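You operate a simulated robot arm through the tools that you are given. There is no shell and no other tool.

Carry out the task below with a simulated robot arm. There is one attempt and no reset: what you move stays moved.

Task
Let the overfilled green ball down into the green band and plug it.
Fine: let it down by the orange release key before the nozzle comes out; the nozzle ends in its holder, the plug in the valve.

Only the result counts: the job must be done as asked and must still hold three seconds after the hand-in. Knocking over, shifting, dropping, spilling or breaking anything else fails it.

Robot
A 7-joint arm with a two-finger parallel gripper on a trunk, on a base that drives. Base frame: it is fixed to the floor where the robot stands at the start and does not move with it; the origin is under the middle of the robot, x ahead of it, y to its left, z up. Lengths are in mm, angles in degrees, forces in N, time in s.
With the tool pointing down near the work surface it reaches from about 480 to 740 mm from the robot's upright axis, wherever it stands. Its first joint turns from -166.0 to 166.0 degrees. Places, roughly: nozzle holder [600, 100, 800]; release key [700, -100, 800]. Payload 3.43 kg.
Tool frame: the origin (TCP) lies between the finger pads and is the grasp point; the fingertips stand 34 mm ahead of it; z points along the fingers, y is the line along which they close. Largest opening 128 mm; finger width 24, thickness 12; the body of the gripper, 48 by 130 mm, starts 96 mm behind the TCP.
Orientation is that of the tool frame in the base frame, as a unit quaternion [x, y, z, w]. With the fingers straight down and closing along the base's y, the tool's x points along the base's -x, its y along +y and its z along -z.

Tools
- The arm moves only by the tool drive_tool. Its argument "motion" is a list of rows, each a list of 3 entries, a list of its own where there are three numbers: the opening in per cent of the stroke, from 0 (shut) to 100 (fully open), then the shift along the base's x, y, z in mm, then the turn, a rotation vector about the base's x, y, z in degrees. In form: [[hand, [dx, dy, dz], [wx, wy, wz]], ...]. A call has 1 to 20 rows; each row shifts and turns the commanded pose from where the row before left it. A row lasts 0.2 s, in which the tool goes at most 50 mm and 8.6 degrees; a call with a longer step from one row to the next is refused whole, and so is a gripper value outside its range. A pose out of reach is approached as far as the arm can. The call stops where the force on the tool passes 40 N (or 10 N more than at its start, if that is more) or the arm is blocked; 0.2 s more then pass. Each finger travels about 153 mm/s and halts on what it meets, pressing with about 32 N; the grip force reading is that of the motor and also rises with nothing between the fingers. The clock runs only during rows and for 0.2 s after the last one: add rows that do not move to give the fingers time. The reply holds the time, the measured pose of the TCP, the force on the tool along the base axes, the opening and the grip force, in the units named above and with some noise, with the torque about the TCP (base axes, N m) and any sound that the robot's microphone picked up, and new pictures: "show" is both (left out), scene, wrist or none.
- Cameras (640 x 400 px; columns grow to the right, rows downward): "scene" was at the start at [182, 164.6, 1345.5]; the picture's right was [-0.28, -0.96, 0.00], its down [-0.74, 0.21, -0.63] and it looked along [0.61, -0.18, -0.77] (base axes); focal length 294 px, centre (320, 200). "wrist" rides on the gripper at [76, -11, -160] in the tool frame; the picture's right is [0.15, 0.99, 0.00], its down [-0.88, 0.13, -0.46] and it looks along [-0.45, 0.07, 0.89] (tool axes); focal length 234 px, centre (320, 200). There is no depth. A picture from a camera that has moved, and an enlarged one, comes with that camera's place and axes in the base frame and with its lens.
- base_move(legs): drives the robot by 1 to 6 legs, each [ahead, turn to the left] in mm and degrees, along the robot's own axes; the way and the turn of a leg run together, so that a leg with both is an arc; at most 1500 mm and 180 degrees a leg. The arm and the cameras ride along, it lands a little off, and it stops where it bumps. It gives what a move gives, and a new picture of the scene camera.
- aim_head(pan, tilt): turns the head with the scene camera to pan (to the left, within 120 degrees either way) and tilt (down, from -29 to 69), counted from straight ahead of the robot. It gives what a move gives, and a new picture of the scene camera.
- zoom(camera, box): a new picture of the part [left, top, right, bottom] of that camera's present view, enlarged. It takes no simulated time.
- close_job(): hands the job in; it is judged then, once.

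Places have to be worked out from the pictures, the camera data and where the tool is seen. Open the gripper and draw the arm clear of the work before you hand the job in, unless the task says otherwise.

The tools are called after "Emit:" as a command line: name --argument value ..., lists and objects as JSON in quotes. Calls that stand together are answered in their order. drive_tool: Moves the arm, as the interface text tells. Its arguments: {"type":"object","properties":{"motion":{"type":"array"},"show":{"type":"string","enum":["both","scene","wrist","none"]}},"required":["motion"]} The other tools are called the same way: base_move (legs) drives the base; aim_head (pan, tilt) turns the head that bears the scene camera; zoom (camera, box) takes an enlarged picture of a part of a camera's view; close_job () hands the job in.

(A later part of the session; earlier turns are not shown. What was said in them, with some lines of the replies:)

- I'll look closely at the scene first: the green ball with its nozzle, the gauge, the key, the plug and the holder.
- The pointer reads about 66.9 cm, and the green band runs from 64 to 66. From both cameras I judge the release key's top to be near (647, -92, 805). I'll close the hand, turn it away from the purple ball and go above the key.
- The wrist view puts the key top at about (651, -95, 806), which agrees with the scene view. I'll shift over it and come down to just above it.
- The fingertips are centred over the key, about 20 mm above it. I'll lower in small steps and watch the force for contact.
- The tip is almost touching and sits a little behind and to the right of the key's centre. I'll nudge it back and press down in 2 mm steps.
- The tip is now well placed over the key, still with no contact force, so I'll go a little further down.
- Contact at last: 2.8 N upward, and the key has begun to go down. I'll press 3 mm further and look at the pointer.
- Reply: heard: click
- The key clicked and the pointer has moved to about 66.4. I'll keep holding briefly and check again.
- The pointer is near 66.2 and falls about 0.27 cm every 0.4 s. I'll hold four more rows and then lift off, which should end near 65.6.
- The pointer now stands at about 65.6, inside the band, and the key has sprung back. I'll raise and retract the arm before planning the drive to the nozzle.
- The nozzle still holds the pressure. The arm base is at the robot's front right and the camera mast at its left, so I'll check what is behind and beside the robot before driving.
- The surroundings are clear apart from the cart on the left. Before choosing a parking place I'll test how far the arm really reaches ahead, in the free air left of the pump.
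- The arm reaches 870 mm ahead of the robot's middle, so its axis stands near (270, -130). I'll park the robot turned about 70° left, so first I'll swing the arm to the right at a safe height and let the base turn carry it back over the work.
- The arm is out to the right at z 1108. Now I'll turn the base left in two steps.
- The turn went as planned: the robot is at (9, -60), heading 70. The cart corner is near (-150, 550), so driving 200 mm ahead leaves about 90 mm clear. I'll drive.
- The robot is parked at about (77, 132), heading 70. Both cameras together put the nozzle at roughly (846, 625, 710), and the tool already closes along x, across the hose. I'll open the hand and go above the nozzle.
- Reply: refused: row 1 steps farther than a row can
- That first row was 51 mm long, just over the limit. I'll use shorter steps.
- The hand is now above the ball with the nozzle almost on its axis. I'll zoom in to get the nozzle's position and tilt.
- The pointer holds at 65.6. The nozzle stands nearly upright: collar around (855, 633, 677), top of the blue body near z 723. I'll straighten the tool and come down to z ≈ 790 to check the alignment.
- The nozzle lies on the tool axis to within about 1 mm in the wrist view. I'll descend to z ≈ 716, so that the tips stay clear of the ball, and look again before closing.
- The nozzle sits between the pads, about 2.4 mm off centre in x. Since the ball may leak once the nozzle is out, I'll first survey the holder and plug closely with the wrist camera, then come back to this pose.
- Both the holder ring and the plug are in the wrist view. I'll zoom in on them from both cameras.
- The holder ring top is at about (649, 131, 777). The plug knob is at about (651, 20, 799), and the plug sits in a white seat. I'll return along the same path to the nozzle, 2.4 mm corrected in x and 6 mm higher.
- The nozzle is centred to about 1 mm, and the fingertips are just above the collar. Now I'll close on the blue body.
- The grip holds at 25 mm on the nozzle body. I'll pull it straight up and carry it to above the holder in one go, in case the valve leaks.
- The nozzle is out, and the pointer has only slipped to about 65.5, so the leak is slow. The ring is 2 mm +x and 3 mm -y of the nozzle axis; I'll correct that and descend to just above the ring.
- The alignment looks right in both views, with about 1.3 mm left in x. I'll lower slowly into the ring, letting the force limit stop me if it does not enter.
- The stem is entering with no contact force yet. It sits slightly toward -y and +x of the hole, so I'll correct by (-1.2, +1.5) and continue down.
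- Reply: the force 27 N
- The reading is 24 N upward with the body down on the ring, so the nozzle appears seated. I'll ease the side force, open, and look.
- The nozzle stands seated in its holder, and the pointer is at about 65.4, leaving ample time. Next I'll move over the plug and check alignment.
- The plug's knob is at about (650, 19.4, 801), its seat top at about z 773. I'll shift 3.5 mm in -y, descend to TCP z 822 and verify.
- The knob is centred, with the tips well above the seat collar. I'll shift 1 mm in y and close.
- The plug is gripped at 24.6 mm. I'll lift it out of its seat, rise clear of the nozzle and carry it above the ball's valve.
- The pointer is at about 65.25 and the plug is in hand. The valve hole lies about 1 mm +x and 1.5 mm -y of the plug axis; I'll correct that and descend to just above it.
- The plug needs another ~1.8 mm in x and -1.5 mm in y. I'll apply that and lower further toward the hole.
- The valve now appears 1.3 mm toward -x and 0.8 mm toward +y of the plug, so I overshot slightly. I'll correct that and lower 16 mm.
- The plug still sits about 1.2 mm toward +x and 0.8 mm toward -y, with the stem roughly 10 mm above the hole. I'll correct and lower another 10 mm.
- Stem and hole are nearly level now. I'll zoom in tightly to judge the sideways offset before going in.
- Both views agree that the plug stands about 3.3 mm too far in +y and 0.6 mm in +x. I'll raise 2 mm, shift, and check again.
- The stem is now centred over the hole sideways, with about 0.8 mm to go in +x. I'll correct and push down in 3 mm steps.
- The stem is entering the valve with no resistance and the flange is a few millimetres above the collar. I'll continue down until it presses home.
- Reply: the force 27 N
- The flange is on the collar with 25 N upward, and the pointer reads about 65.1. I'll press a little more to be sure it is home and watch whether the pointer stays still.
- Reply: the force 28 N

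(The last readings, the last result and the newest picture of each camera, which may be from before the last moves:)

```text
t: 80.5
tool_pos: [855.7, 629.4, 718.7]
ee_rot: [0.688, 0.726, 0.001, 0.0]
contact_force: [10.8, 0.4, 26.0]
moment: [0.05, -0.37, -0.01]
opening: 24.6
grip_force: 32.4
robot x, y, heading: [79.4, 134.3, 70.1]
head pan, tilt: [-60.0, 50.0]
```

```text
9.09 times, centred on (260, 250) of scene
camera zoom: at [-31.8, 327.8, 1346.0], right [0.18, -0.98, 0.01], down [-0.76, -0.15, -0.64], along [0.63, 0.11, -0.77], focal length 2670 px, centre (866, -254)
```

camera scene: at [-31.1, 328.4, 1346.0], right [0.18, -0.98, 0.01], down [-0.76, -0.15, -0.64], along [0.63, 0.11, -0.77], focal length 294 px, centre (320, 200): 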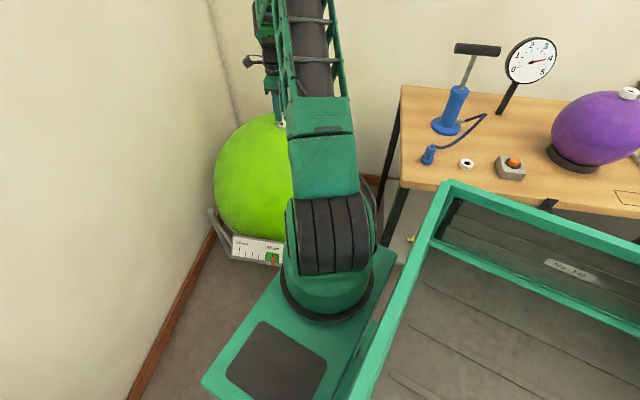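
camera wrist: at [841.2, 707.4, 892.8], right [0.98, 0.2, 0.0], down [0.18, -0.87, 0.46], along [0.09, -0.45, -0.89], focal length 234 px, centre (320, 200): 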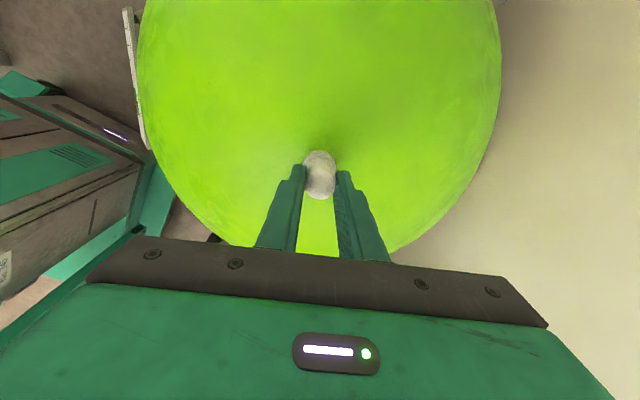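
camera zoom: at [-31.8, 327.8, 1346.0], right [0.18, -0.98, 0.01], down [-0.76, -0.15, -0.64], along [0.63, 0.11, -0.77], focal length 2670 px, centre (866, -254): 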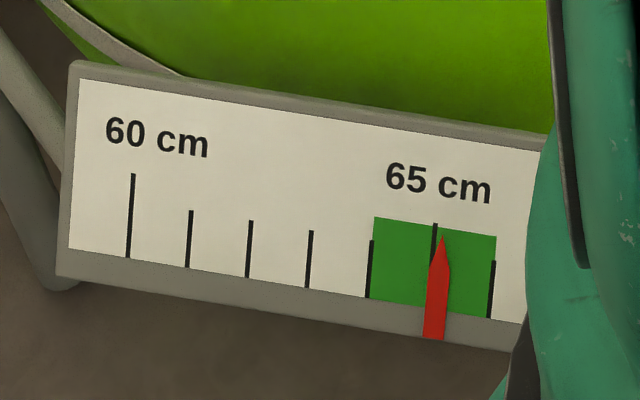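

The plug stayed put while the fingers slid about 3 mm down its knob, so it is fully home, and the pointer has stopped at 65.1. I'll open the hand and lift straight up.

Emit:
drive_tool --motion '[[0, [-0.5, 0, 2], [0, 0, 0]], [40, [0, 0, 0], [0, 0, 0]], [40, [0, 0, 0], [0, 0, 0]], [40, [0, 0, 15], [0, 0, 0]], [40, [0, 0, 40], [0, 0, 0]], [40, [0, 0, 45], [0, 0, 0]], [40, [0, 0, 45], [0, 0, 0]], [40, [0, 0, 0], [0, 0, 0]]]'

Emit:
zoom --camera "scene" --box '[266, 104, 298, 132]'

Emit:
zoom --camera "wrist" --box '[280, 110, 360, 160]'

Emit:
zoom --camera "scene" --box '[225, 228, 295, 272]'

```text
t: 82.2
tool_pos: [851.4, 628.4, 863.9]
ee_rot: [0.688, 0.725, -0.001, 0.0]
contact_force: [-0.9, 0.2, 0.2]
moment: [0.0, 0.01, 0.0]
opening: 51.4
grip_force: 0.2
robot x, y, heading: [78.5, 131.5, 70.4]
head pan, tilt: [-60.0, 50.0]
camera scene: at [-31.1, 328.4, 1346.0], right [0.18, -0.98, 0.01], down [-0.76, -0.15, -0.64], along [0.63, 0.11, -0.77], focal length 294 px, centre (320, 200)
camera wrist: at [836.5, 703.9, 1023.2], right [0.98, 0.2, 0.0], down [0.18, -0.87, 0.46], along [0.09, -0.45, -0.89], focal length 234 px, centre (320, 200)
```

scene: 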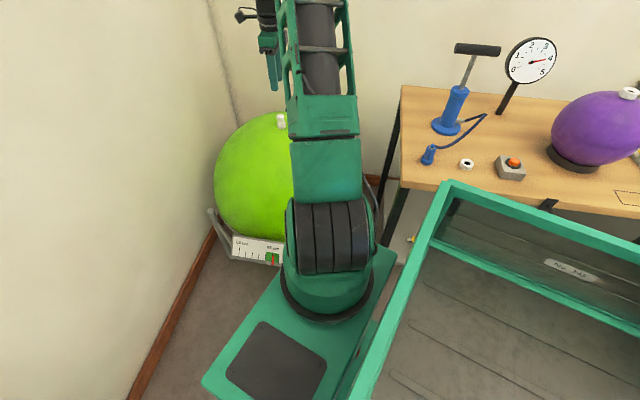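
wrist: 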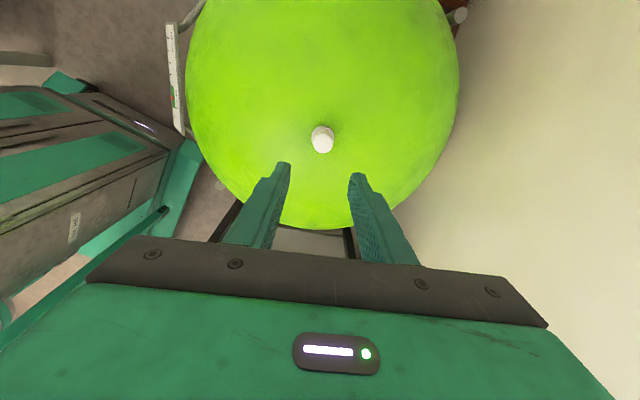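

```text
14.29 times, centred on (282, 118) of scene
camera zoom: at [-31.1, 328.4, 1346.0], right [0.18, -0.98, 0.01], down [-0.76, -0.15, -0.64], along [0.63, 0.11, -0.77], focal length 4196 px, centre (863, 1371)
```

zoom: 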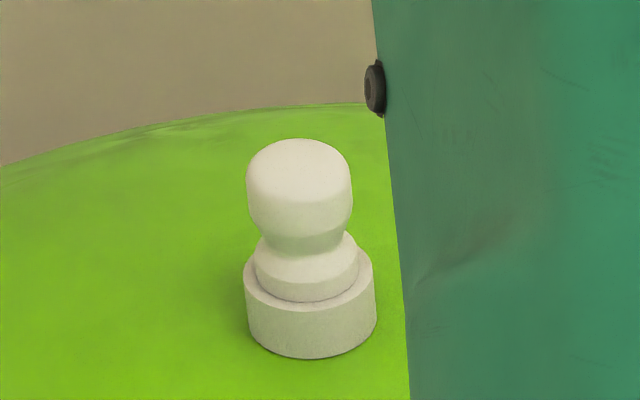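

```text
8.00 times, centred on (320, 135) of wrist
camera zoom: at [836.5, 703.9, 1023.2], right [0.98, 0.2, 0.0], down [0.18, -0.87, 0.46], along [0.09, -0.45, -0.89], focal length 1873 px, centre (320, 720)
```

zoom: 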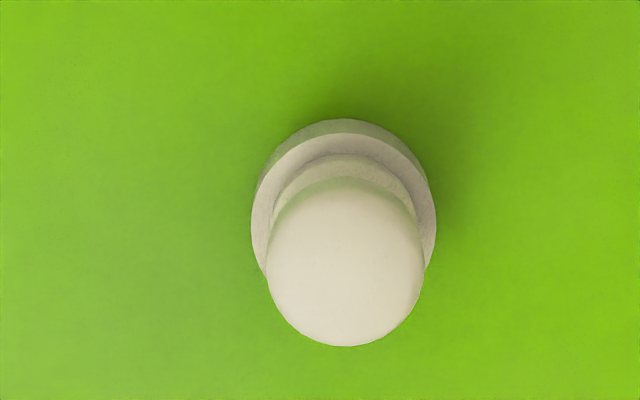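

```text
9.09 times, centred on (260, 250) of scene
camera zoom: at [-31.1, 328.4, 1346.0], right [0.18, -0.98, 0.01], down [-0.76, -0.15, -0.64], along [0.63, 0.11, -0.77], focal length 2670 px, centre (866, -254)
```

zoom: 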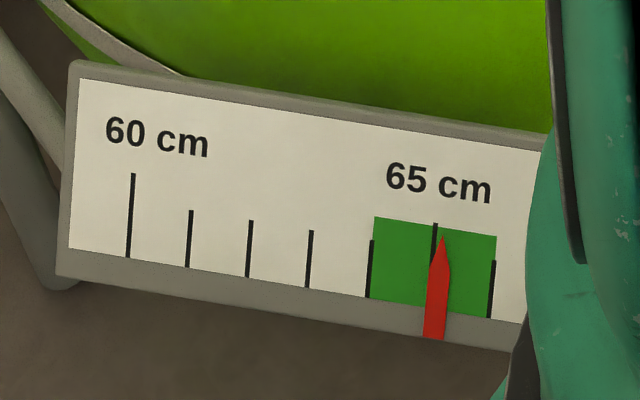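

The plug sits flush in the valve, with the pointer steady at 65.1. I'll draw the arm up and back, clear of the work, and wait to confirm that everything holds.

Emit:
drive_tool --motion '[[60, [0, 0, 45], [0, 0, 0]], [60, [0, 0, 45], [0, 0, 0]], [60, [0, 0, 45], [0, 0, 0]], [60, [0, 0, 45], [0, 0, 0]], [60, [-30, -30, 15], [0, 0, 0]], [60, [-30, -30, 15], [0, 0, 0]], [60, [-30, -30, 0], [0, 0, 0]], [60, [-30, -30, 0], [0, 0, 0]], [60, [-30, -30, 0], [0, 0, 0]], [60, [0, 0, 0], [0, 0, 0]], [60, [0, 0, 0], [0, 0, 0]], [60, [0, 0, 0], [0, 0, 0]], [60, [0, 0, 0], [0, 0, 0]], [60, [0, 0, 0], [0, 0, 0]], [60, [0, 0, 0], [0, 0, 0]], [60, [0, 0, 0], [0, 0, 0]], [60, [0, 0, 0], [0, 0, 0]]]'

Emit:
zoom --camera "scene" --box '[266, 104, 298, 132]'

Emit:
zoom --camera "scene" --box '[225, 228, 295, 272]'

Emit:
zoom --camera "scene" --box '[395, 100, 545, 200]'

```text
t: 85.8
tool_pos: [705.7, 478.5, 1077.2]
ee_rot: [0.688, 0.725, 0.0, 0.0]
contact_force: [0.2, 0.2, 0.4]
moment: [0.0, 0.08, 0.03]
opening: 76.7
grip_force: 0.0
robot x, y, heading: [79.1, 133.6, 70.3]
head pan, tilt: [-60.0, 50.0]
camera scene: at [-31.2, 328.3, 1345.9], right [0.18, -0.98, 0.01], down [-0.76, -0.15, -0.64], along [0.63, 0.11, -0.77], focal length 294 px, centre (320, 200)
camera wrist: at [690.9, 554.3, 1235.9], right [0.98, 0.2, 0.0], down [0.18, -0.87, 0.46], along [0.09, -0.45, -0.89], focal length 234 px, centre (320, 200)
```

scene: 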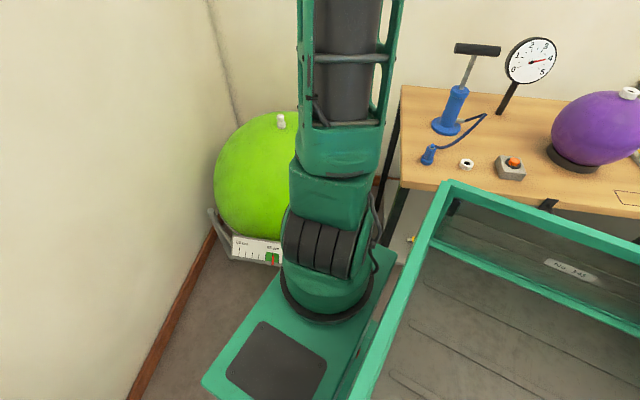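
wrist: 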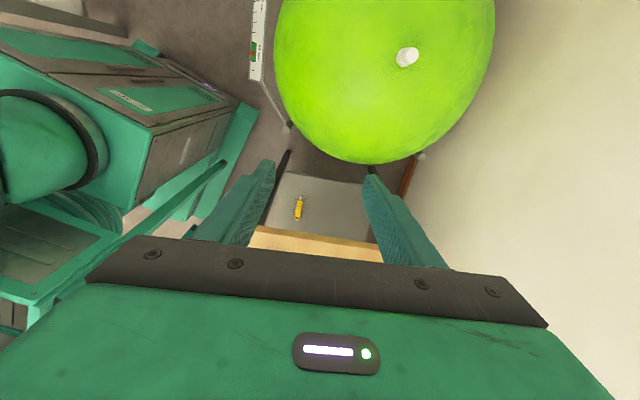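

```text
14.29 times, centred on (282, 118) of scene
camera zoom: at [-31.2, 328.3, 1345.9], right [0.18, -0.98, 0.01], down [-0.76, -0.15, -0.64], along [0.63, 0.11, -0.77], focal length 4196 px, centre (863, 1371)
```

zoom: 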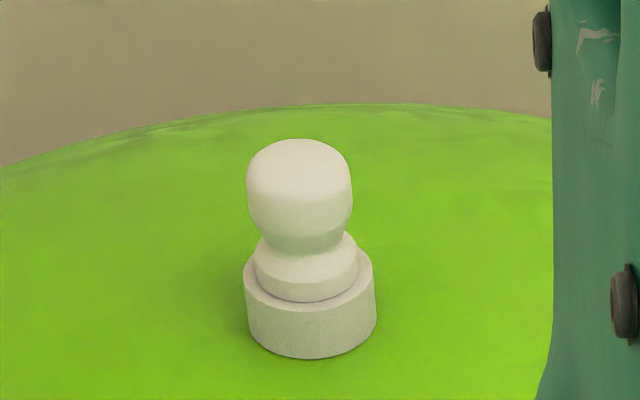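

```text
9.09 times, centred on (260, 250) of scene
camera zoom: at [-31.2, 328.3, 1345.9], right [0.18, -0.98, 0.01], down [-0.76, -0.15, -0.64], along [0.63, 0.11, -0.77], focal length 2670 px, centre (866, -254)
```

zoom: 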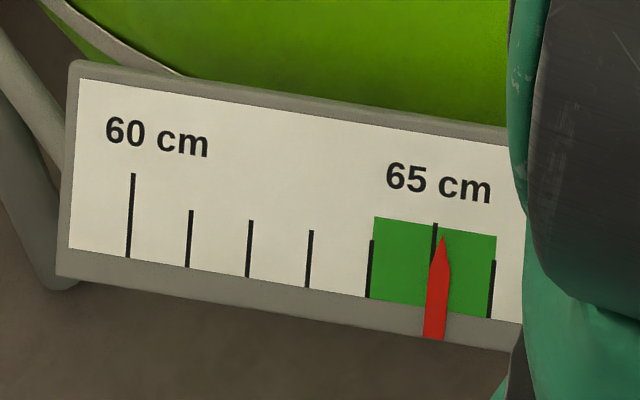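

```text
4.00 times, centred on (470, 150) of scene
camera zoom: at [-31.2, 328.3, 1345.9], right [0.18, -0.98, 0.01], down [-0.76, -0.15, -0.64], along [0.63, 0.11, -0.77], focal length 1175 px, centre (-280, 400)
```

zoom: 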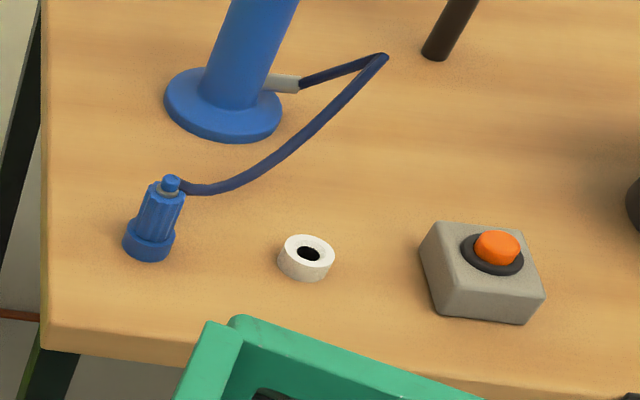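

The pointer has held at 65.1 in the green band since the plug went in. The plug is in the valve, the nozzle is in its holder, the hand is open and the arm is clear, so I'll hand the job in.

Emit:
close_job

```text
The job is handed in.
```

The green ball is let down into the green band and plugged, and I've handed the job in. The final judgement hasn't come back to me.

- **Pressure:** I let it down with the orange release key from about 66.9 to about 65.6 while the nozzle was still in. It leaked slowly while the valve was open, then held at about 65.1 from when the plug went in until hand-in, about 6 s. The green band runs from 64 to 66.
- **Nozzle:** it is seated upright in its blue holder on the table.
- **Plug:** it is pushed fully home in the ball's valve and sits flush on the collar.
- **Robot:** the hand is open and the arm is drawn clear. I turned the base about 70° left and moved it forward to reach the ball. It bumped nothing, and I saw nothing else knocked over or moved.
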